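You operate a simulated robot arm through the tools that you are given. There is no shell and no other tool.

Carry out the task below with a simulated robot arm. There is one attempt and no reset: what you move stays moved.

TASK
Fit the 6 mm sieve in the holder, scoop two loads of gravel into it and shake it through.
Fine: free the lock bar only after loading; the orange scoop goes back, the fines fall into the white bucket.
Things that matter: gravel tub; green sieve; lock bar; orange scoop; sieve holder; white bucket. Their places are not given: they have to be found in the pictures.

The check looks at the end state, three seconds after you hand in, the way a careful person would. Anything else that was tipped, shoved, dropped, spilled or broken makes it a failure.

THE ROBOT
A 7-joint arm with a two-finger parallel gripper, fixed in place. Base frame: the origin is on the floor under the middle of its stand, x ahead of it, y to its left, z up; the work surface is at about z = 720. Readings come in mm, rad, newtons and seconds.
It reaches about 1372 mm from its shoulder. Its first joint turns from -2.601 to 2.601 rad. Payload 3.43 kg.
The tool frame sits at the grasp point between the pads (the TCP): z along the fingers, y along the line on which they close. The tips reach 30 mm beyond it. Largest opening 94 mm; finger width 28, thickness 10; the body of the gripper, 50 by 96 mm, starts 55 mm behind the TCP.
Orientation is that of the tool frame in the base frame, as a unit quaternion [x, y, z, w]. With the fingers straight down and closing along the base's y, the tool's x points along the base's -x, its y along +y and its z along -z.

THE INTERFACE
- The arm moves only by the tool drive_tool. Its argument "rows" is a list of rows, each a list of 7 numbers: the turn, a rotation vector about the tool's x, y, z in rad, then the shift along the tool's x, y, z in mm, then the opening in per cent of the stroke, from 0 (shut) to 100 (fully open). In form: [[ax, ay, az, tx, ty, tz, fingers], ...]. A call has 1 to 20 rows; each row is the pose to reach, as a shift and turn from the pose commanded when the call began, along the tool's axes at that moment. Rows are played at 5 a second. More than 50 mm and 0.15 rad between two rows, or a gripper value outside its range, and nothing of the call is played. Where a pose cannot be reached the arm comes as near as it can. A force on the tool above 40 N (or 10 N above the force at the start of the call, whichever is more), or a blocked arm, ends the call early, and 0.2 s more pass. Each finger travels about 45 mm/s and halts on what it meets, pressing with about 23 N; the grip force reading is that of the motor and also rises with nothing between the fingers. The clock runs only during rows and for 0.2 s after the last one: add rows that repeat a pose to give the fingers time. It gives the time, the measured TCP pose, the force on the tool (base axes), the opening and the grip force at its end, in the units of the frame above (readings bear some noise), with the torque about the TCP (base axes, N m) and any sound that the robot's microphone picked up.
- Cameras (640 x 400 px; columns grow to the right, rows downward): "scene" is fixed at [52.3, -649.1, 1586.1]; the picture's right is [0.17, -0.98, 0.00], its down [-0.61, -0.11, -0.79] and it looks along [0.78, 0.14, -0.62] (base axes); focal length 308 px, centre (320, 200). "wrist" rides on the gripper at [76, 14, -102] in the tool frame; the picture's right is [-0.18, 0.98, 0.00], its down [-0.75, -0.14, -0.64] and it looks along [-0.63, -0.12, 0.77] (tool axes); focal length 243 px, centre (320, 200).
- snapshot(camera): a new picture of that camera. No time passes.
- measure_at(camera, pixels): for up to 12 pixels [column, row] of the newest picture of that camera ("zoom" is the newest enlarged one), the place [x, y, z] in the base frame of the surface seen there, good to about 3 mm. No time passes.
- zoom(camera, box): a new picture of the part [left, top, right, bottom] of that camera's present view, enlarged. No time passes.
- sign_off(): hands the job in; it is judged then, once.

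Unless the task says otherwise, let go and move clear before handing in.

The tools are called after ">>>" as a command line: name --pt "numbers of a row" for each row, then --argument value for the rest, lists and objects as JSON in quotes. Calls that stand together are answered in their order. drive_tool: Moves the arm, as the interface text tells. Its arguments: {"type":"object","properties":{"rows":{"type":"array","items":{"type":"array","items":{"type":"number"}}}},"required":["rows"]} The other tools are called the same way: snapshot (camera) takes a picture; measure_at (camera, pixels) gives the place of the surface under pixels of a picture; zoom (camera, box) takes an enlarged picture of a part of a camera's view; sign_off () hands the job in.

At the start:

```text
time: 0.0
tool_pos: [926.8, -343.2, 1184.9]
orientation: [0.0, 1.0, 0.0, 0.0]
force: [0.8, 0.9, 0.5]
moment: [0.01, -0.02, 0.0]
width: 94.1
finger_force: 0.0
```

scene: 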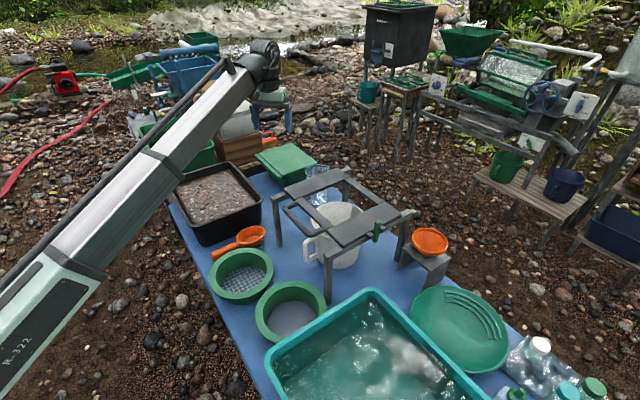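
wrist: 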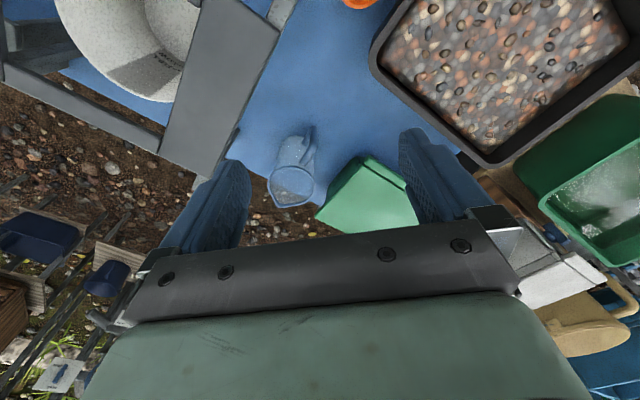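

The scene shows the gravel tub near (215,200), an orange scoop at (240,242), two green sieves at (242,275) and (290,312), and the frame holder over a white bucket near (340,235). I'll zoom in on each of them before I move.

>>> zoom --camera "scene" --box '[250, 140, 460, 280]'

>>> zoom --camera "scene" --box '[190, 220, 340, 360]'

>>> zoom --camera "scene" --box '[160, 140, 300, 260]'

```text
2.86 times, centred on (355, 210) of scene
```

zoom: 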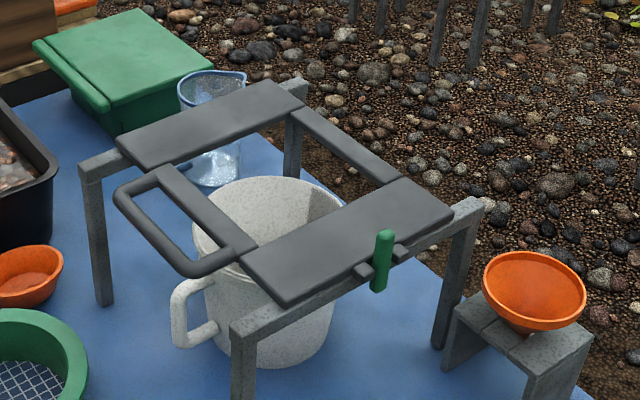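

```text
2.86 times, centred on (265, 290) of scene
```

zoom: 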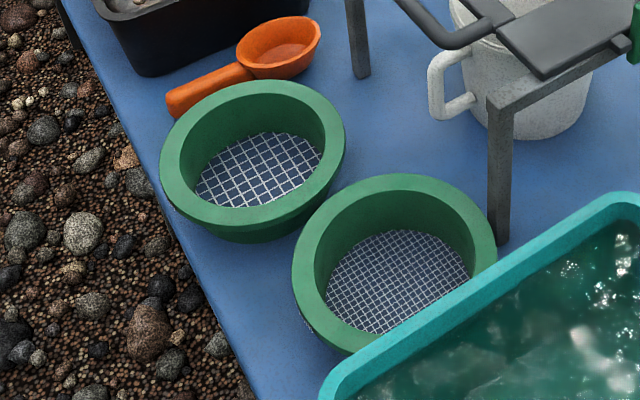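

```text
3.33 times, centred on (230, 200) of scene
```

zoom: 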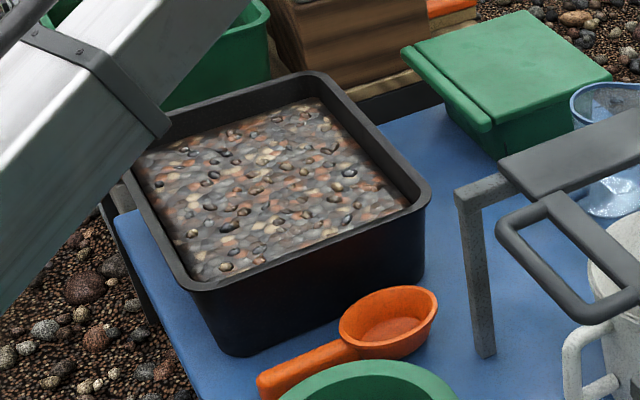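

The two sieves have different meshes. I'll zoom in on both to count the wires and measure the mesh sizes.

>>> zoom --camera "scene" --box '[210, 248, 274, 304]'

>>> measure_at --camera "scene" --pixels '[[242, 278], [211, 270], [273, 270], [242, 249], [242, 299], [290, 316], [256, 310], [326, 310], [290, 283], [287, 340], [240, 235], [216, 255]]'

>>> zoom --camera "scene" --box '[258, 280, 328, 344]'

```text
7.14 times, centred on (242, 276) of scene
```

zoom: 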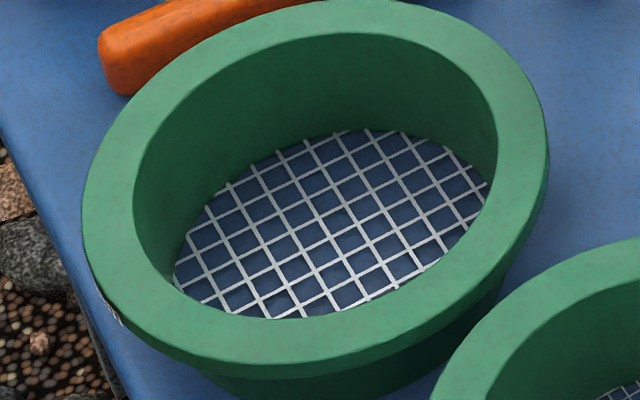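

```text
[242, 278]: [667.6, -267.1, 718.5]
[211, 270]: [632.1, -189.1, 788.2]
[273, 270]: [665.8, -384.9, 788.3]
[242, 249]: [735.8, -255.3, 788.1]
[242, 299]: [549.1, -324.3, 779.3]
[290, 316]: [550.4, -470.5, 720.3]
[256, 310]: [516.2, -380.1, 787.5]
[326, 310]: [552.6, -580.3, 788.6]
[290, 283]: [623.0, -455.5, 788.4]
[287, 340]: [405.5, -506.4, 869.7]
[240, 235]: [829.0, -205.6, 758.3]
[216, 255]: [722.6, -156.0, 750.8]
```

```text
6.25 times, centred on (293, 312) of scene
```

zoom: 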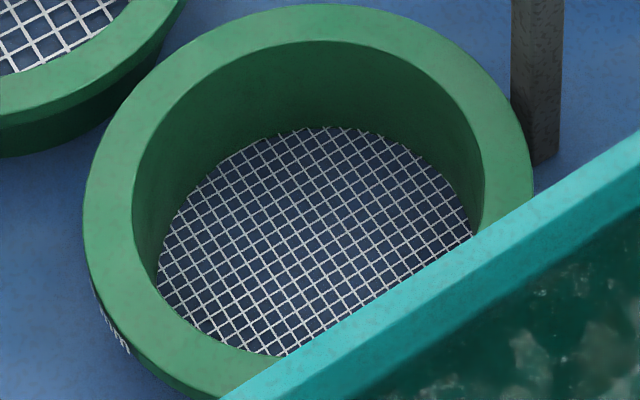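

The coarse mesh has roughly 8–9 cells across and the fine one about 17. Both sieves seem to carry printed labels on their left sides, which I'll read later with the wrist camera. Next I'll measure the holder, tub, scoop and bucket.

>>> zoom --camera "scene" --box '[260, 150, 440, 270]'

>>> measure_at --camera "scene" --pixels '[[291, 190], [346, 169], [302, 199], [359, 177], [334, 237], [398, 203], [346, 246], [414, 213], [270, 197], [280, 188], [350, 173], [405, 211]]'

>>> measure_at --camera "scene" --pixels '[[288, 207], [298, 200], [328, 235], [318, 239], [303, 207], [330, 228], [365, 182], [390, 205], [378, 222], [376, 238], [369, 243], [391, 228]]'

>>> measure_at --camera "scene" --pixels '[[174, 187], [229, 162], [262, 205], [202, 243], [215, 195], [180, 190], [228, 170], [250, 200], [205, 222], [250, 235], [212, 253], [265, 236]]'

```text
3.33 times, centred on (350, 210) of scene
```

zoom: 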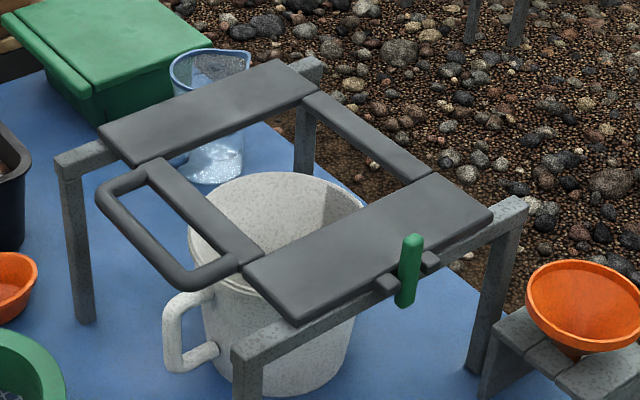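

```text
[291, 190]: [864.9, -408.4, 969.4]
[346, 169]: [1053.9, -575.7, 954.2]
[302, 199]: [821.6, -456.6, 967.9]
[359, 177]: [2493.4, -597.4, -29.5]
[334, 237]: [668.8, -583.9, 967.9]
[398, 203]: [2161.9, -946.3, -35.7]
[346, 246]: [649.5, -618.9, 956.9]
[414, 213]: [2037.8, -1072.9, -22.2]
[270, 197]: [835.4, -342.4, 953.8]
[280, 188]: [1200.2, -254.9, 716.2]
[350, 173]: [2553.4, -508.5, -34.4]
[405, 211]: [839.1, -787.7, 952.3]
```

```text
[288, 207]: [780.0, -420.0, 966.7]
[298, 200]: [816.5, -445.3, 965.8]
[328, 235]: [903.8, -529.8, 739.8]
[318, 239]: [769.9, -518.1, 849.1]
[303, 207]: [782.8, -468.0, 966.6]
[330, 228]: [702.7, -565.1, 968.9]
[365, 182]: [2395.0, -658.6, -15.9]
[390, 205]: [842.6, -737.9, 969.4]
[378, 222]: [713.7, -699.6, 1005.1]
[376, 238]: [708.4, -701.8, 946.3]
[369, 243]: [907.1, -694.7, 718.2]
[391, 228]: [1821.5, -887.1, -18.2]
```

```text
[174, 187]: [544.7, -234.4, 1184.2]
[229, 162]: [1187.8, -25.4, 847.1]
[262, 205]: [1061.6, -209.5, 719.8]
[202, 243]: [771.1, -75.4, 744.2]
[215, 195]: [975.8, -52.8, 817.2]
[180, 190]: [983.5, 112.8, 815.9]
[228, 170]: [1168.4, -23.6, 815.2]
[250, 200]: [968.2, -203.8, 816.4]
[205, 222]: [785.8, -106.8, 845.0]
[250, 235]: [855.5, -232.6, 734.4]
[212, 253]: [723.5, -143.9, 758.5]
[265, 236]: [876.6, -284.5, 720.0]
```

The holder's rails run diagonally, from about (835,-342) to (1053,-575), and the green lock bar stands near (711,-701). I'll zoom in further on the lock bar, the sieve labels and the teal basin edges.

>>> zoom --camera "scene" --box '[355, 205, 425, 249]'

>>> zoom --camera "scene" --box '[205, 280, 237, 300]'

>>> zoom --camera "scene" --box '[250, 320, 282, 340]'

>>> measure_at --camera "scene" --pixels '[[371, 291], [267, 352], [488, 396], [320, 322], [400, 315], [440, 350], [430, 242], [425, 257], [445, 262], [330, 210], [350, 205], [318, 250]]'

```text
9.09 times, centred on (390, 227) of scene
```

zoom: 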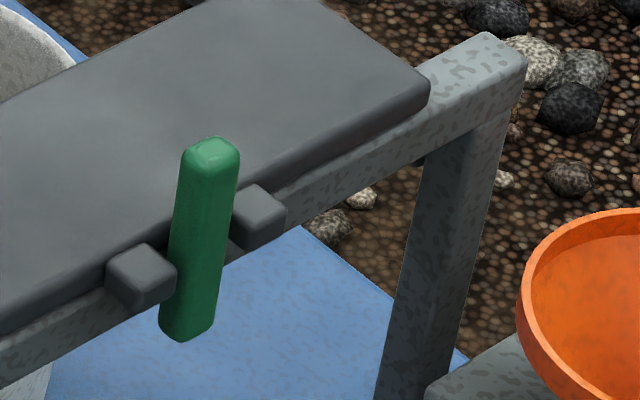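

```text
16.00 times, centred on (221, 290) of scene
```

zoom: 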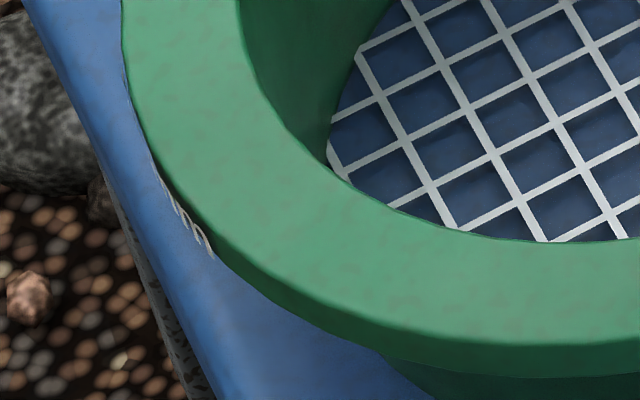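

```text
16.00 times, centred on (266, 330) of scene
```

zoom: 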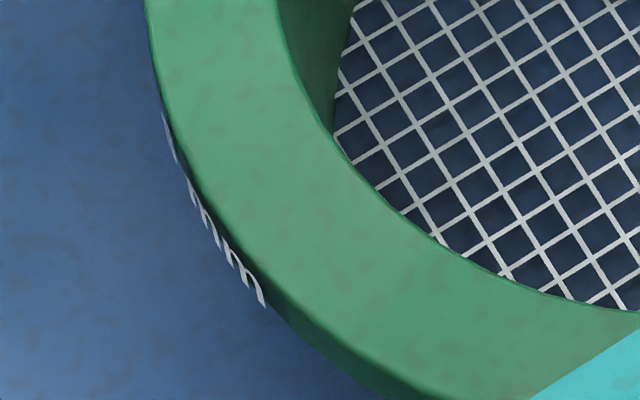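

```text
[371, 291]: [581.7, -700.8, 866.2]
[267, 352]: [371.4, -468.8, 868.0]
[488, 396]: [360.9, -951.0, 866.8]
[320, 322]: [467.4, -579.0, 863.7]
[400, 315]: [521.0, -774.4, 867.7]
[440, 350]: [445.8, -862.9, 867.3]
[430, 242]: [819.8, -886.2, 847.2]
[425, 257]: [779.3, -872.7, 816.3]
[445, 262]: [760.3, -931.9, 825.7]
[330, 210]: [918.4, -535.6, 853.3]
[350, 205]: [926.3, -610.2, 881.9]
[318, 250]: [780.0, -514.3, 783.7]
```

The labels face about (-0.8, 0.6), toward the robot, but they are edge-on from the scene camera. I'll move the wrist camera over to the robot side of sieve 1 to read it.

>>> drive_tool --pt "0 0 0 42.5 11.8 10 100" --pt "0 0 0 85 23.6 20 100" --pt "0 0 0 127.5 35.4 30 100" --pt "0 0 0 170 47.2 40 100" --pt "0 0 0 212.5 59 50 100" --pt "0 0 0 255 70.8 60 100" --pt "0 0 0 297.5 82.6 75 100" --pt "0 0 0 340 94.4 95 100" --pt "0 0 0 382.5 106.2 115 100" --pt "0 0 0 425 118 135 100" --pt "0 0 0 467.5 130 155 100" --pt "0 0 0 510 142 175 100" --pt "0 0 0 510 142 175 100"

>>> snapshot --camera "wrist"

>>> snapshot --camera "scene"

```text
time: 1.1
tool_pos: [754.2, -293.2, 1144.9]
orientation: [0.002, 1.0, -0.001, 0.004]
force: [7.5, -1.8, -13.5]
moment: [-0.03, -0.14, 0.01]
width: 93.9
finger_force: 0.1
stopped in row 5: the force on the tool passed its limit at 48 N (the readings are from after the stop); the commanded pose is now the measured one
```

```text
taken
```

wrist: 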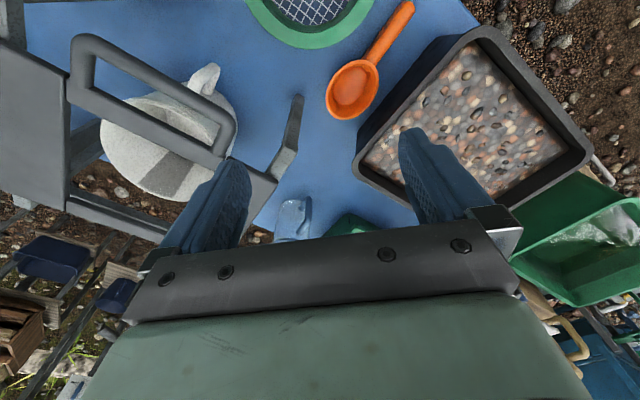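

```text
taken
```

scene: 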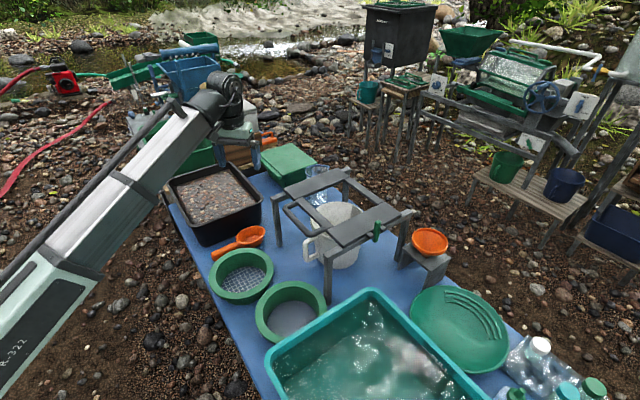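

The call stopped at 48 N in free space with nothing near the gripper, so the cause looks like inertia at that speed. I'll continue more slowly with a ramp-up.

>>> drive_tool --pt "0 0 0 8 2 4 100" --pt "0 0 0 24 6.5 10 100" --pt "0 0 0 44 12 18 100" --pt "0 0 0 64 17.5 26 100" --pt "0 0 0 84 23 34 100" --pt "0 0 0 104 28.5 42 100" --pt "0 0 0 124 34 50 100" --pt "0 0 0 144 39.5 58 100" --pt "0 0 0 164 45 66 100" --pt "0 0 0 184 50.5 74 100" --pt "0 0 0 204 56 82 100" --pt "0 0 0 224 61.5 90 100" --pt "0 0 0 244 67 98 100" --pt "0 0 0 264 72.5 106 100" --pt "0 0 0 284 78 114 100" --pt "0 0 0 304 83.5 122 100" --pt "0 0 0 320 88 130 100" --pt "0 0 0 330 91 135 100" --pt "0 0 0 334 92 137 100" --pt "0 0 0 334 92 137 100"

>>> snapshot --camera "wrist"

```text
time: 2.0
tool_pos: [697.9, -279.3, 1121.3]
orientation: [0.002, 1.0, -0.002, 0.005]
force: [6.7, -4.4, -12.1]
moment: [0.12, -0.18, 0.12]
width: 94.1
finger_force: 0.1
stopped in row 4: the force on the tool passed its limit at 41 N (the readings are from after the stop); the commanded pose is now the measured one
```

```text
taken
```

wrist: 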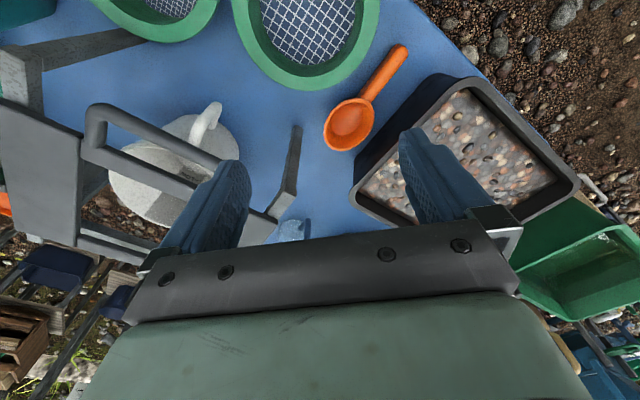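

A second stop came at 41 N while moving slowly in open space. I'll hold still for a moment and read the resting force to find out whether anything is in contact.

>>> drive_tool --pt "0 0 0 0 0 0 100" --pt "0 0 0 0 0 0 100" --pt "0 0 0 0 0 0 100"

>>> zoom --camera "scene" --box '[0, 40, 280, 215]'

```text
time: 2.9
tool_pos: [697.1, -278.7, 1119.3]
orientation: [0.002, 1.0, -0.001, 0.006]
force: [9.1, -3.9, -20.6]
moment: [0.02, -0.48, 0.12]
width: 94.1
finger_force: 0.1
```

```text
2.29 times, centred on (140, 128) of scene
```

zoom: 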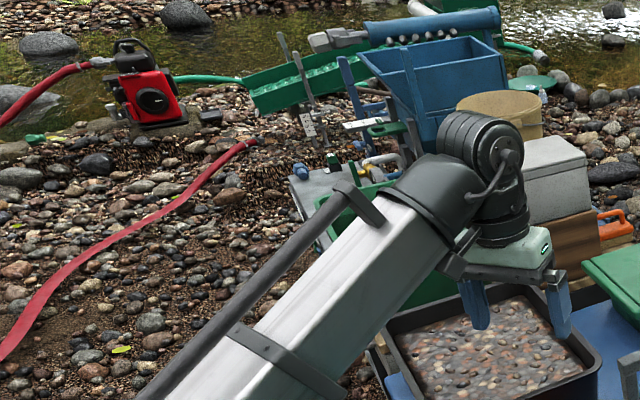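

The force at rest is 20 N, so something really is touching. The forearm slopes up and the wrist folds back sharply, so the gripper may be pressing on the arm itself. I'll zoom in on the wrist.

>>> zoom --camera "scene" --box '[160, 70, 270, 140]'

>>> measure_at --camera "scene" --pixels '[[100, 240], [150, 180], [200, 120], [225, 100], [235, 130], [215, 140], [225, 145], [40, 330], [60, 270], [0, 270], [110, 165], [180, 100]]'

```text
5.71 times, centred on (215, 105) of scene
```

zoom: 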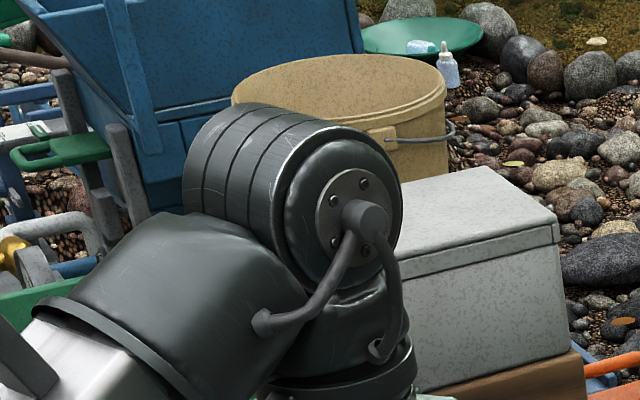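

```text
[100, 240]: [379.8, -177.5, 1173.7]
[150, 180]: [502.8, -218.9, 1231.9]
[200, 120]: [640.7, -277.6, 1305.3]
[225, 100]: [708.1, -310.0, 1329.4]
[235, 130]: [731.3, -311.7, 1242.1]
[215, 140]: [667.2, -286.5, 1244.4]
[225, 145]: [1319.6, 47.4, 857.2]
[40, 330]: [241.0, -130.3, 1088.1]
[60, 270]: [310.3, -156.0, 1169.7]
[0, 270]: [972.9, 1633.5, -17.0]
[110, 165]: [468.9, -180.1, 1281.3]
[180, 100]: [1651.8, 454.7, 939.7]
```

The wrist camera side of the gripper is folding into the forearm: the forearm underside is at about z 1225 there and the camera sits at about z 1221. I'll back off. Before that, a tighter zoom on the labels might settle which sieve is which.

>>> zoom --camera "scene" --box '[210, 285, 220, 295]'

>>> zoom --camera "scene" --box '[256, 324, 268, 336]'

>>> drive_tool --pt "0 0 0 -4 0 -4 100" --pt "0 0 0 -14 0 -10 100" --pt "0 0 0 -30 0 -18 100" --pt "0 0 0 -46 0 -26 100" --pt "0 0 0 -62 0 -34 100" --pt "0 0 0 -76 0 -40 100" --pt "0 0 0 -80 0 -42 100" --pt "0 0 0 -80 0 -42 100"

```text
16.00 times, centred on (215, 290) of scene
```

zoom: 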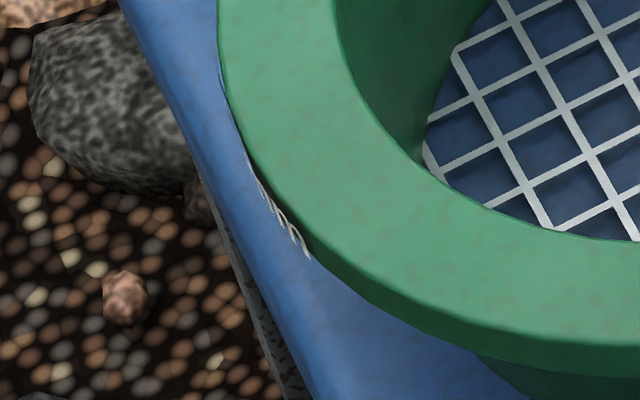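

```text
16.00 times, centred on (262, 330) of scene
```

zoom: 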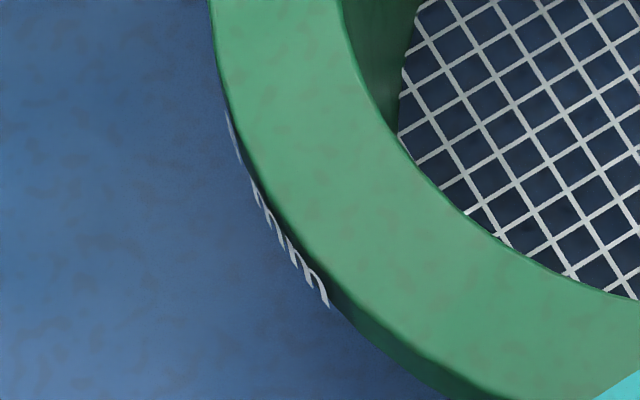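

```text
time: 3.4
tool_pos: [707.7, -279.2, 1127.6]
orientation: [0.002, 1.0, -0.003, 0.007]
force: [7.1, -2.9, -12.9]
moment: [0.0, -0.12, 0.03]
width: 94.0
finger_force: 0.1
stopped in row 2: the force on the tool passed its limit at 43 N (the readings are from after the stop); the commanded pose is now the measured one
```

Backing away upward still reads about 40 N, and going up probably increases the wrist fold. I'll creep out along +x only, with a slight downward shift and small steps.

>>> drive_tool --pt "0 0 0 -3 0 1 100" --pt "0 0 0 -8 0 2 100" --pt "0 0 0 -14 0 4 100" --pt "0 0 0 -20 0 6 100" --pt "0 0 0 -26 0 8 100" --pt "0 0 0 -32 0 10 100" --pt "0 0 0 -38 0 12 100" --pt "0 0 0 -44 0 14 100" --pt "0 0 0 -50 0 16 100" --pt "0 0 0 -50 0 16 100"

```text
time: 5.6
tool_pos: [758.2, -278.6, 1112.0]
orientation: [0.001, 1.0, -0.002, 0.005]
force: [-0.6, 0.8, 0.2]
moment: [0.02, 0.02, -0.01]
width: 93.9
finger_force: 0.0
```

The tool is free now, with forces near zero at x=758. I'll yaw by about +80° so the camera swings off the forearm side, then look again.

>>> drive_tool --pt "0 0 0.05 0 0 0 100" --pt "0 0 0.15 0 0 0 100" --pt "0 0 0.27 0 0 0 100" --pt "0 0 0.39 0 0 0 100" --pt "0 0 0.51 0 0 0 100" --pt "0 0 0.63 0 0 0 100" --pt "0 0 0.75 0 0 0 100" --pt "0 0 0.87 0 0 0 100" --pt "0 0 0.99 0 0 0 100" --pt "0 0 1.11 0 0 0 100" --pt "0 0 1.23 0 0 0 100" --pt "0 0 1.33 0 0 0 100" --pt "0 0 1.4 0 0 0 100" --pt "0 0 1.4 0 0 0 100"

>>> snapshot --camera "wrist"

>>> snapshot --camera "scene"

```text
time: 8.6
tool_pos: [758.7, -278.6, 1112.2]
orientation: [0.646, 0.764, 0.003, 0.006]
force: [-0.3, 0.3, 0.0]
moment: [-0.03, 0.01, 0.0]
width: 94.3
finger_force: 0.0
```

```text
taken
```

wrist: 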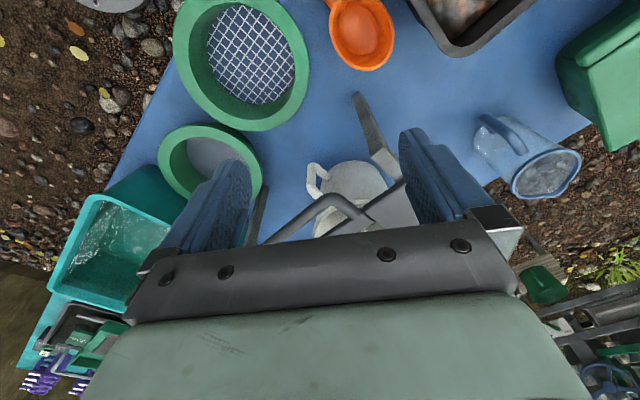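

```text
taken
```

scene: 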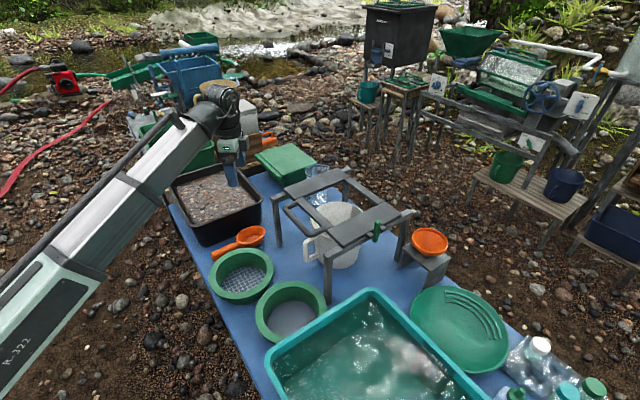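

Yawing works and no forces show. I'll move the camera toward (560, 0) so it can look back at the label sides of the sieves.

>>> drive_tool --pt "0 0 0 6 -3 1 100" --pt "0 0 0 20 -11 3 100" --pt "0 0 0 38 -21 6 100" --pt "0 0 0 58 -33 9 100" --pt "0 0 0 78 -44 12 100" --pt "0 0 0 98 -56 15 100" --pt "0 0 0 118 -67 18 100" --pt "0 0 0 138 -79 21 100" --pt "0 0 0 158 -90 24 100" --pt "0 0 0 178 -102 27 100" --pt "0 0 0 198 -113 30 100" --pt "0 0 0 218 -125 33 100" --pt "0 0 0 236 -135 36 100" --pt "0 0 0 250 -143 38 100" --pt "0 0 0 258 -148 40 100" --pt "0 0 0 259 -148 40 100"

>>> snapshot --camera "wrist"

```text
time: 12.0
tool_pos: [573.2, -48.3, 1057.9]
orientation: [0.644, 0.765, 0.005, 0.008]
force: [-0.4, -0.1, -0.6]
moment: [-0.02, -0.02, -0.02]
width: 93.9
finger_force: 0.0
out of reach, approached as far as the arm can: row 12, 13, 14, 15, 16
```

```text
taken
```

wrist: 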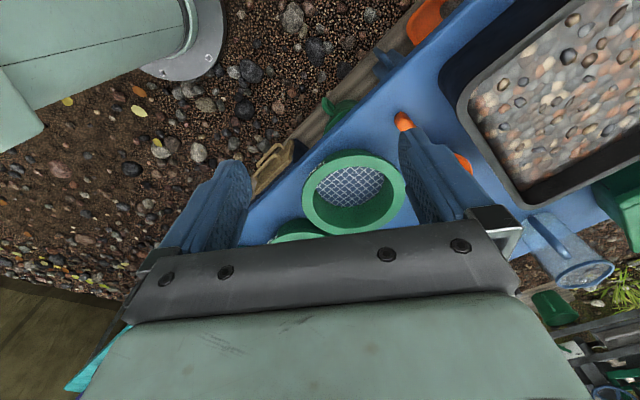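

Sieve 1 is visible at (350,190), with its label near (310,170). I'll zoom in there.

>>> zoom --camera "wrist" --box '[290, 145, 330, 185]'

>>> zoom --camera "wrist" --box '[250, 140, 410, 240]'

```text
10.00 times, centred on (310, 165) of wrist
```

zoom: 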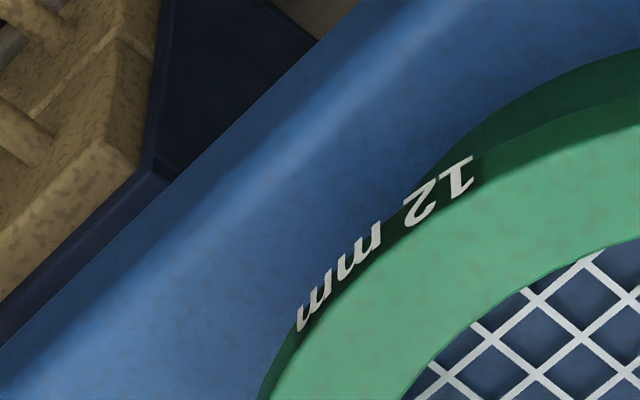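

```text
4.00 times, centred on (330, 190) of wrist
```

zoom: 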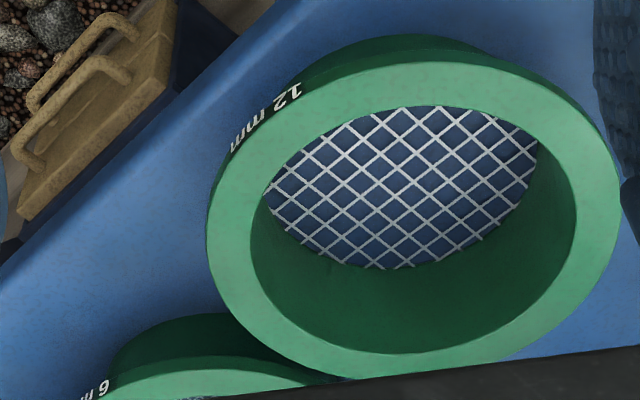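

The near sieve reads "12 mm" and the other label begins with "6", so the fine-mesh sieve at about (526,-482) is the 6 mm one. Next I'll move above the holder to study it from the top.

>>> drive_tool --pt "0 0 0 -6 2 -4 100" --pt "0 0 0 -20 7 -10 100" --pt "0 0 0 -40 15 -18 100" --pt "0 0 0 -62 23 -26 100" --pt "0 0 0 -84 32 -34 100" --pt "0 0 0 -106 40 -42 100" --pt "0 0 0 -128 49 -50 100" --pt "0 0 0 -150 57 -58 100" --pt "0 0 0 -172 66 -66 100" --pt "0 0 0 -194 74 -74 100" --pt "0 0 0 -216 83 -82 100" --pt "0 0 0 -238 91 -90 100" --pt "0 0 0 -260 100 -92 100" --pt "0 0 0 -282 108 -92 100" --pt "0 0 0 -304 117 -92 100" --pt "0 0 0 -326 126 -92 100" --pt "0 0 0 -348 135 -92 100" --pt "0 0 0 -366 142 -92 100" --pt "0 0 0 -380 148 -92 100" --pt "0 0 0 -383 149 -92 100"

>>> snapshot --camera "wrist"

```text
time: 16.2
tool_pos: [783.8, -402.8, 1154.2]
orientation: [0.644, 0.765, 0.002, 0.005]
force: [-0.2, -0.9, 0.4]
moment: [-0.01, 0.0, 0.01]
width: 94.1
finger_force: 0.1
out of reach, approached as far as the arm can: row 2, 3, 4, 5, 6, 7, 8
```

```text
taken
```

wrist: 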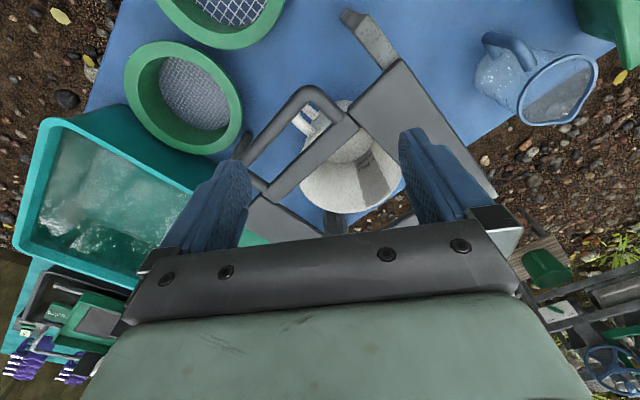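

The holder shows between the fingers, but its right side is hidden. I'll pull back along +y and up a little so the whole holder sits in the upper half of the view.

>>> drive_tool --pt "0 0 0 -6 8 -5 100" --pt "0 0 0 -20 20 -15 100" --pt "0 0 0 -40 36 -30 100" --pt "0 0 0 -60 52 -45 100" --pt "0 0 0 -80 66 -60 100" --pt "0 0 0 -100 74 -75 100" --pt "0 0 0 -118 79 -85 100" --pt "0 0 0 -130 80 -90 100" --pt "0 0 0 -130 80 -90 100"

>>> snapshot --camera "wrist"

```text
time: 18.2
tool_pos: [885.0, -518.6, 1245.7]
orientation: [0.644, 0.765, 0.003, 0.006]
force: [-0.9, 0.4, 0.7]
moment: [-0.07, 0.0, 0.03]
width: 93.8
finger_force: 0.1
```

```text
taken
```

wrist: 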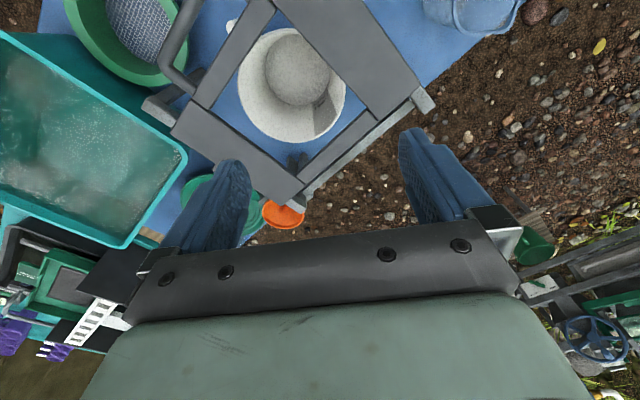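

This is a clear top view of the holder in the upper half. I'll measure the corners of its opening and of the plates.

>>> zoom --camera "wrist" --box '[140, 0, 460, 200]'

>>> measure_at --camera "wrist" --pixels '[[273, 8], [372, 115], [206, 105], [300, 178], [240, 60], [340, 145], [240, 150], [330, 50], [418, 90], [190, 95], [175, 125], [290, 195]]'

```text
2.00 times, centred on (300, 100) of wrist
```

zoom: 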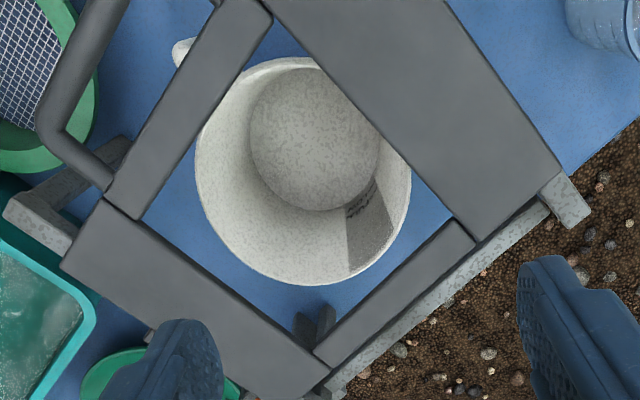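

```text
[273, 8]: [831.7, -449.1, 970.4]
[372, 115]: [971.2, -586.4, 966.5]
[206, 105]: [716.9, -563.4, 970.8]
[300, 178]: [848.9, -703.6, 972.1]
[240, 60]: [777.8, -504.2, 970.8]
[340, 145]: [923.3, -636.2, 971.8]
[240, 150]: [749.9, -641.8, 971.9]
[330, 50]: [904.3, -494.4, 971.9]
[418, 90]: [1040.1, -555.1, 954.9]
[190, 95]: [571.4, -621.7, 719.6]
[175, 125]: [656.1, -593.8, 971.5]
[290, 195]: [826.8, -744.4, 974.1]
```

The carriage opening lies between two plates at z≈971, with the bucket beneath it, and its axes are at about -45° in the base frame. A finger hides the lock bar, so I'll shift about 110 mm toward -x to bring it into the gap.

>>> measure_at --camera "zoom" --pixels '[[262, 22], [150, 210], [136, 222], [312, 362], [322, 348], [450, 232], [470, 228], [445, 195], [360, 365], [500, 250], [315, 325], [240, 130]]'

>>> drive_tool --pt "0 0 0 0 -5 0 100" --pt "0 0 0 0 -18 0 100" --pt "0 0 0 0 -38 0 100" --pt "0 0 0 0 -58 0 100" --pt "0 0 0 0 -78 0 100" --pt "0 0 0 0 -96 0 100" --pt "0 0 0 0 -110 0 100" --pt "0 0 0 0 -118 0 100" --pt "0 0 0 0 -120 0 100"

>>> snapshot --camera "wrist"

```text
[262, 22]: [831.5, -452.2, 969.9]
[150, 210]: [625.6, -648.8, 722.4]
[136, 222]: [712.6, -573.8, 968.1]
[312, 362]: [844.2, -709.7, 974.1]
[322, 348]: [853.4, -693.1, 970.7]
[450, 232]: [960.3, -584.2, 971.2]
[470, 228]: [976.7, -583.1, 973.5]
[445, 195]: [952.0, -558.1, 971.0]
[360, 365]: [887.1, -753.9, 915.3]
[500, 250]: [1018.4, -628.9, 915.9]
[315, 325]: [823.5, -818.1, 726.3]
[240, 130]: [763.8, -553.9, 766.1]
```

```text
time: 20.2
tool_pos: [766.3, -536.6, 1244.0]
orientation: [0.644, 0.765, 0.004, 0.011]
force: [1.1, 0.3, 0.1]
moment: [0.01, 0.0, -0.03]
width: 94.0
finger_force: 0.1
```

```text
taken
```

wrist: 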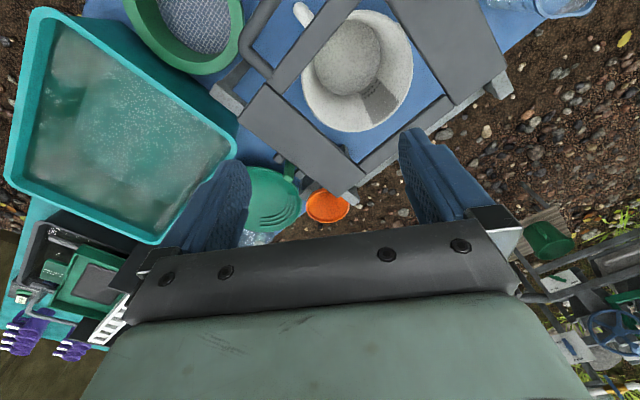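

The lock bar is visible near (290,170). I'll zoom in on the lock, the opening and sieve 2.

>>> zoom --camera "wrist" --box '[230, 120, 390, 220]'

>>> zoom --camera "wrist" --box '[200, 0, 520, 200]'

>>> zoom --camera "wrist" --box '[80, 0, 320, 150]'

```text
4.00 times, centred on (310, 170) of wrist
```

zoom: 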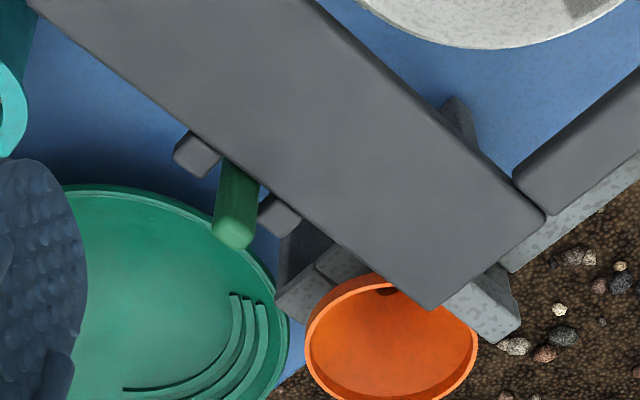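

```text
2.00 times, centred on (360, 100) of wrist
```

zoom: 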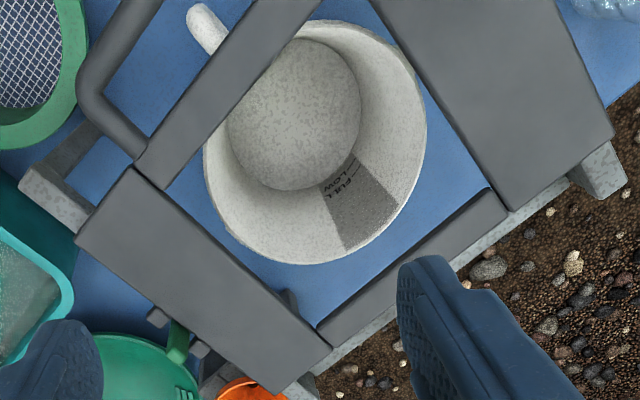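

```text
2.67 times, centred on (200, 75) of wrist
```

zoom: 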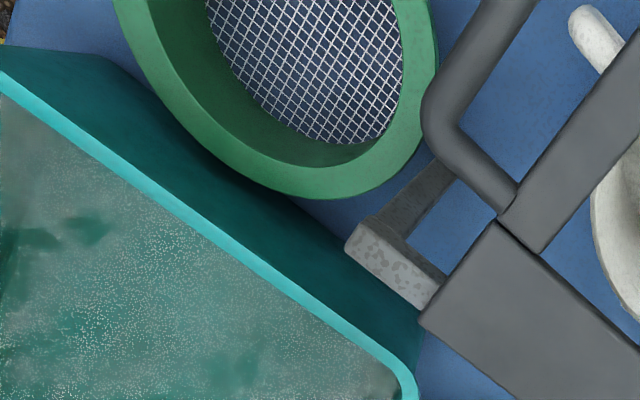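

The view shows the carriage handle reaching out near sieve 2 and the lock bar hanging off the outer edge of the right plate. I'll measure the handle, the beam end, the basin rim and the sieve rim from here.

>>> measure_at --camera "zoom" --pixels '[[440, 100], [445, 130], [480, 170], [500, 20], [370, 245], [425, 295], [200, 222], [400, 375], [300, 180], [425, 90], [560, 200], [590, 50]]'

>>> measure_at --camera "wrist" --pixels '[[289, 178], [288, 165], [278, 158], [300, 173], [275, 150], [390, 30], [295, 55], [370, 165], [420, 110], [330, 150], [253, 100], [325, 205]]'

```text
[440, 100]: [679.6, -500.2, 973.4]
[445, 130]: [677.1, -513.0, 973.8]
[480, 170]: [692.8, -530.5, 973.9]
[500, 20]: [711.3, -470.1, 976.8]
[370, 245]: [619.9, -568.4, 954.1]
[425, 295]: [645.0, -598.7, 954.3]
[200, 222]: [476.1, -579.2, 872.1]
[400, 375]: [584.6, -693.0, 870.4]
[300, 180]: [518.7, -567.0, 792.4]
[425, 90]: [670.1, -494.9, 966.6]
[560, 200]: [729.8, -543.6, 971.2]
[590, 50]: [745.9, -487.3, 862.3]
```

```text
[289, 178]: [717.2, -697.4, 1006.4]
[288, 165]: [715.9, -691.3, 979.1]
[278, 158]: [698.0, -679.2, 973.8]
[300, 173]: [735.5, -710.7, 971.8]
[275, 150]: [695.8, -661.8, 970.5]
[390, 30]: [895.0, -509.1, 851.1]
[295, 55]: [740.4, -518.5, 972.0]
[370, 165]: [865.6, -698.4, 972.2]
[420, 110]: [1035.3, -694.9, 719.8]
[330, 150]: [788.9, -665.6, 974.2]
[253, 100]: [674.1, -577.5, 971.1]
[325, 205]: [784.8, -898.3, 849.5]
```

Readings so far:
- The carriage opening is centred near (840,-575), about 176 mm square, with its corners pointing along ±x and ±y.
- The handle's outer bar runs about 155 mm out, at z≈970.
- The lock bar tops out at (715,-698,1006).

To pick the 6 mm sieve by its +y rim I want yaw 180°, with the camera on the far side, so I'll rotate now while high.

>>> drive_tool --pt "0 0 0.05 0 0 0 100" --pt "0 0 0.15 0 0 0 100" --pt "0 0 0.27 0 0 0 100" --pt "0 0 0.39 0 0 0 100" --pt "0 0 0.51 0 0 0 100" --pt "0 0 0.63 0 0 0 100" --pt "0 0 0.75 0 0 0 100" --pt "0 0 0.87 0 0 0 100" --pt "0 0 0.99 0 0 0 100" --pt "0 0 1.11 0 0 0 100" --pt "0 0 1.23 0 0 0 100" --pt "0 0 1.35 0 0 0 100" --pt "0 0 1.47 0 0 0 100" --pt "0 0 1.59 0 0 0 100" --pt "0 0 1.68 0 0 0 100" --pt "0 0 1.74 0 0 0 100" --pt "0 0 1.74 0 0 0 100"

>>> snapshot --camera "wrist"

```text
time: 23.8
tool_pos: [767.2, -537.4, 1245.0]
orientation: [1.0, 0.0, 0.01, 0.005]
force: [0.0, 0.0, -0.1]
moment: [0.01, 0.03, 0.0]
width: 94.2
finger_force: 0.0
```

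```text
taken
```

wrist: 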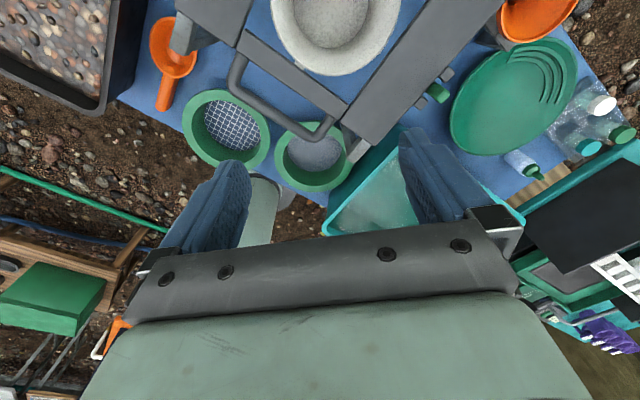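

Yaw 180° works. I'll move to above the +y rim of the 6 mm sieve at a safe height of about z 1060.

>>> drive_tool --pt "0 0 0 -4 -2 3 100" --pt "0 0 0 -14 -8 9 100" --pt "0 0 0 -30 -17 20 100" --pt "0 0 0 -48 -28 34 100" --pt "0 0 0 -66 -39 48 100" --pt "0 0 0 -84 -50 62 100" --pt "0 0 0 -102 -61 76 100" --pt "0 0 0 -120 -72 90 100" --pt "0 0 0 -138 -83 104 100" --pt "0 0 0 -156 -94 118 100" --pt "0 0 0 -174 -105 132 100" --pt "0 0 0 -192 -116 146 100" --pt "0 0 0 -210 -127 160 100" --pt "0 0 0 -226 -136 174 100" --pt "0 0 0 -236 -142 184 100" --pt "0 0 0 -240 -145 188 100" --pt "0 0 0 -240 -145 188 100"

>>> snapshot --camera "wrist"

>>> snapshot --camera "scene"

```text
time: 27.4
tool_pos: [527.9, -392.1, 1053.5]
orientation: [1.0, 0.0, 0.006, 0.002]
force: [1.0, 0.4, -0.7]
moment: [0.03, -0.01, 0.03]
width: 94.1
finger_force: 0.0
```

```text
taken
```

wrist: 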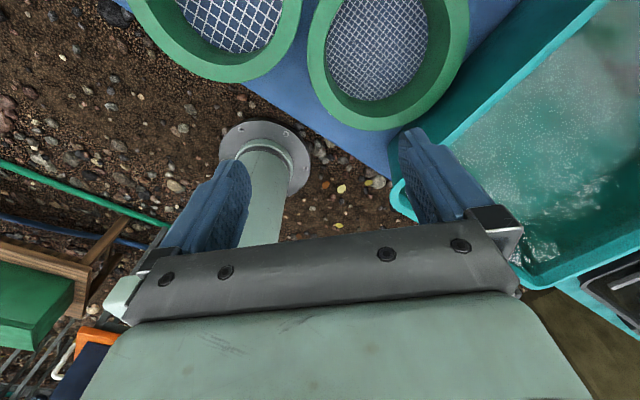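

```text
taken
```

scene: 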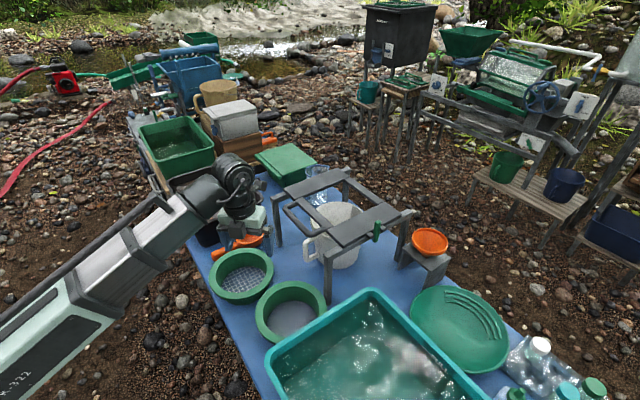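

The tool is above the sieves. I'll measure points on the 6 mm sieve's rim, inner and outer, to fix its centre and profile.

>>> zoom --camera "wrist" --box '[290, 0, 490, 140]'

>>> measure_at --camera "wrist" --pixels '[[312, 30], [312, 60], [322, 85], [340, 108], [365, 122], [395, 122], [425, 108], [448, 80], [460, 50], [464, 20], [325, 40], [400, 60]]'

```text
2.86 times, centred on (390, 70) of wrist
```

zoom: 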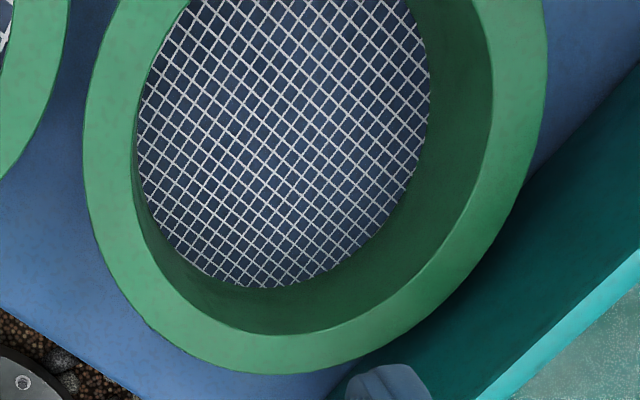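

```text
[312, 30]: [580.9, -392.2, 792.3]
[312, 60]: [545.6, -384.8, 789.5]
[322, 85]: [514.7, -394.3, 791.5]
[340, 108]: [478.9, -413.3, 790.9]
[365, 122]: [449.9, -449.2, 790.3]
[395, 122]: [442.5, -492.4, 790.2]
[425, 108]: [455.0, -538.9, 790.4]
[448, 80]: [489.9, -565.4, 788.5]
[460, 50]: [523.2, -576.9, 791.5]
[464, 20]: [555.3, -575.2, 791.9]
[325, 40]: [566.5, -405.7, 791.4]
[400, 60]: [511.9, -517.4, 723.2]
```

To get the rim's inner and outer edges precisely, I'll measure edge points in the enlarged picture.

>>> measure_at --camera "zoom" --pixels '[[88, 150], [132, 110], [100, 235], [145, 215], [150, 320], [185, 295], [265, 370], [270, 335], [430, 320], [405, 290], [544, 80], [494, 90]]'

>>> measure_at --camera "zoom" --pixels '[[530, 175], [485, 150], [480, 270], [450, 240], [350, 358], [345, 318], [120, 45], [160, 30], [520, 300], [560, 330], [600, 290], [440, 375]]'

```text
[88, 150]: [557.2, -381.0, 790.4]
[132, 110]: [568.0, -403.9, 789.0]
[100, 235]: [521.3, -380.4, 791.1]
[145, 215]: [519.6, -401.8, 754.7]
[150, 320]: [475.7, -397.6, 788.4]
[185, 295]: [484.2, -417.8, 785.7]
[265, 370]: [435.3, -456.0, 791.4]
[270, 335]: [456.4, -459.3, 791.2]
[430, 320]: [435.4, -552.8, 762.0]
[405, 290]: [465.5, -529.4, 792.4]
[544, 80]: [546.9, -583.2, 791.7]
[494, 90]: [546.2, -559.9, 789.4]
```

```text
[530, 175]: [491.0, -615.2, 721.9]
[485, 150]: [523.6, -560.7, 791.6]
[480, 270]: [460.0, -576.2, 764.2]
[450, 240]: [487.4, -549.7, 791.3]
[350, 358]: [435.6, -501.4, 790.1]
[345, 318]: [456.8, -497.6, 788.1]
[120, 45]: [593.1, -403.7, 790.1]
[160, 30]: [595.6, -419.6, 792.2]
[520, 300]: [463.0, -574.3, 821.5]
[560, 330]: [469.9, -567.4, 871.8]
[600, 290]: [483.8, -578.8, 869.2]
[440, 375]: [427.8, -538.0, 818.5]
```

The circle fit puts the 6 mm sieve at (536,-480) with outer radius 102, inner radius 82 and rim top at z≈790. I'll grip the +y rim at (536,-388) with the fingers only partly open so they clear the 12 mm sieve, descending first to z≈860.

>>> drive_tool --pt "0 -0.006 0 3 -1 5 70" --pt "0 -0.012 0 6 -3 16 43" --pt "0 -0.012 0 8 -4 34 43" --pt "0 -0.012 0 8 -4 54 43" --pt "0 -0.012 0 8 -4 74 43" --pt "0 -0.012 0 8 -4 94 43" --pt "0 -0.012 0 8 -4 114 43" --pt "0 -0.012 0 8 -4 134 43" --pt "0 -0.012 0 8 -4 152 43" --pt "0 -0.012 0 8 -4 168 43" --pt "0 -0.012 0 8 -4 182 43" --pt "0 -0.012 0 8 -4 190 43" --pt "0 -0.012 0 8 -4 192 43" --pt "0 -0.012 0 8 -4 192 43"

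>>> snapshot --camera "wrist"

>>> zoom --camera "scene" --box '[180, 180, 370, 360]'

```text
time: 30.4
tool_pos: [538.4, -389.8, 862.6]
orientation: [1.0, 0.0, 0.0, 0.001]
force: [0.1, -0.4, 0.2]
moment: [0.01, 0.03, 0.0]
width: 40.5
finger_force: 0.1
```

```text
taken
```

wrist: 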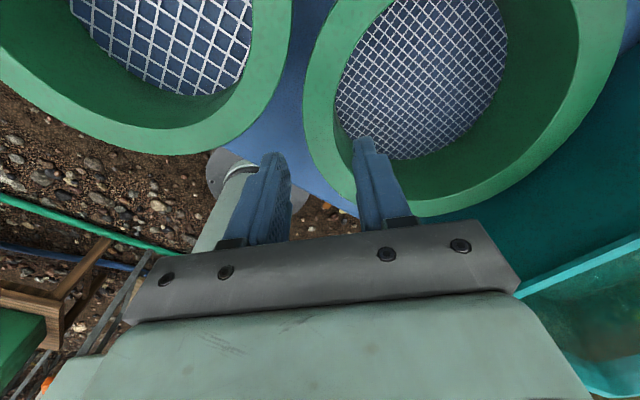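

```text
2.22 times, centred on (275, 270) of scene
```

zoom: 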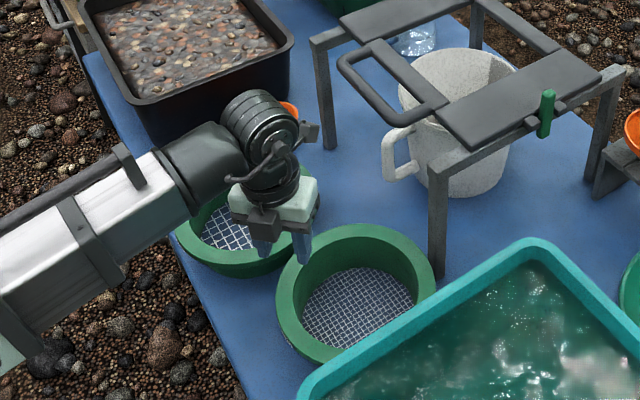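

The fingers straddle the rim, at (270,200) outside and (380,190) inside. I'll lower 60 mm so the pads sit on the flange, then close.

>>> drive_tool --pt "0 0 0 -1 -1 6 43" --pt "0 0 0 -1 -1 18 43" --pt "0 0 0 -1 -1 32 43" --pt "0 0 0 -1 -1 44 43" --pt "0 0 0 -1 -1 53 43" --pt "0 0 0 -1 -1 58 43" --pt "0 0 0 -1 -1 61 43" --pt "0 0 0 -1 -1 61 43"

>>> snapshot --camera "wrist"

>>> zoom --camera "scene" --box '[230, 240, 310, 300]'

```text
time: 31.5
tool_pos: [536.8, -388.9, 820.1]
orientation: [1.0, 0.0, 0.003, 0.004]
force: [-5.2, 1.4, 21.9]
moment: [-0.38, -0.1, -0.09]
width: 39.1
finger_force: 0.1
stopped in row 5: the force on the tool passed its limit at 60 N (the readings are from after the stop); the commanded pose is now the measured one
```

```text
taken
```

wrist: 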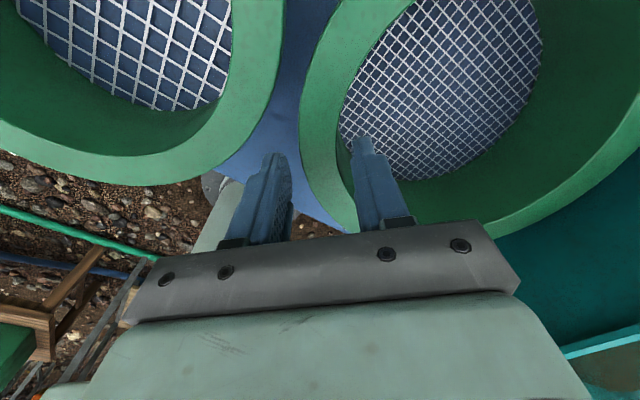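

```text
6.67 times, centred on (270, 270) of scene
```

zoom: 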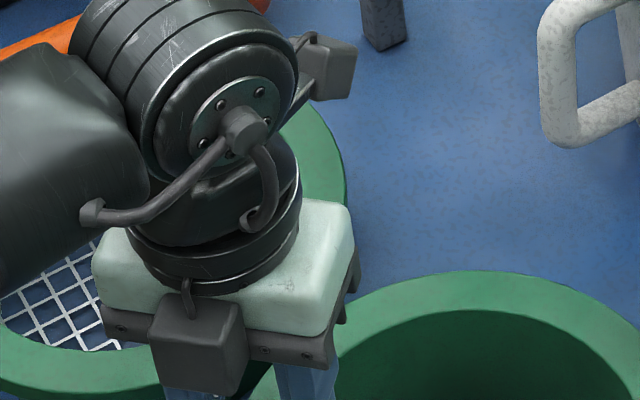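

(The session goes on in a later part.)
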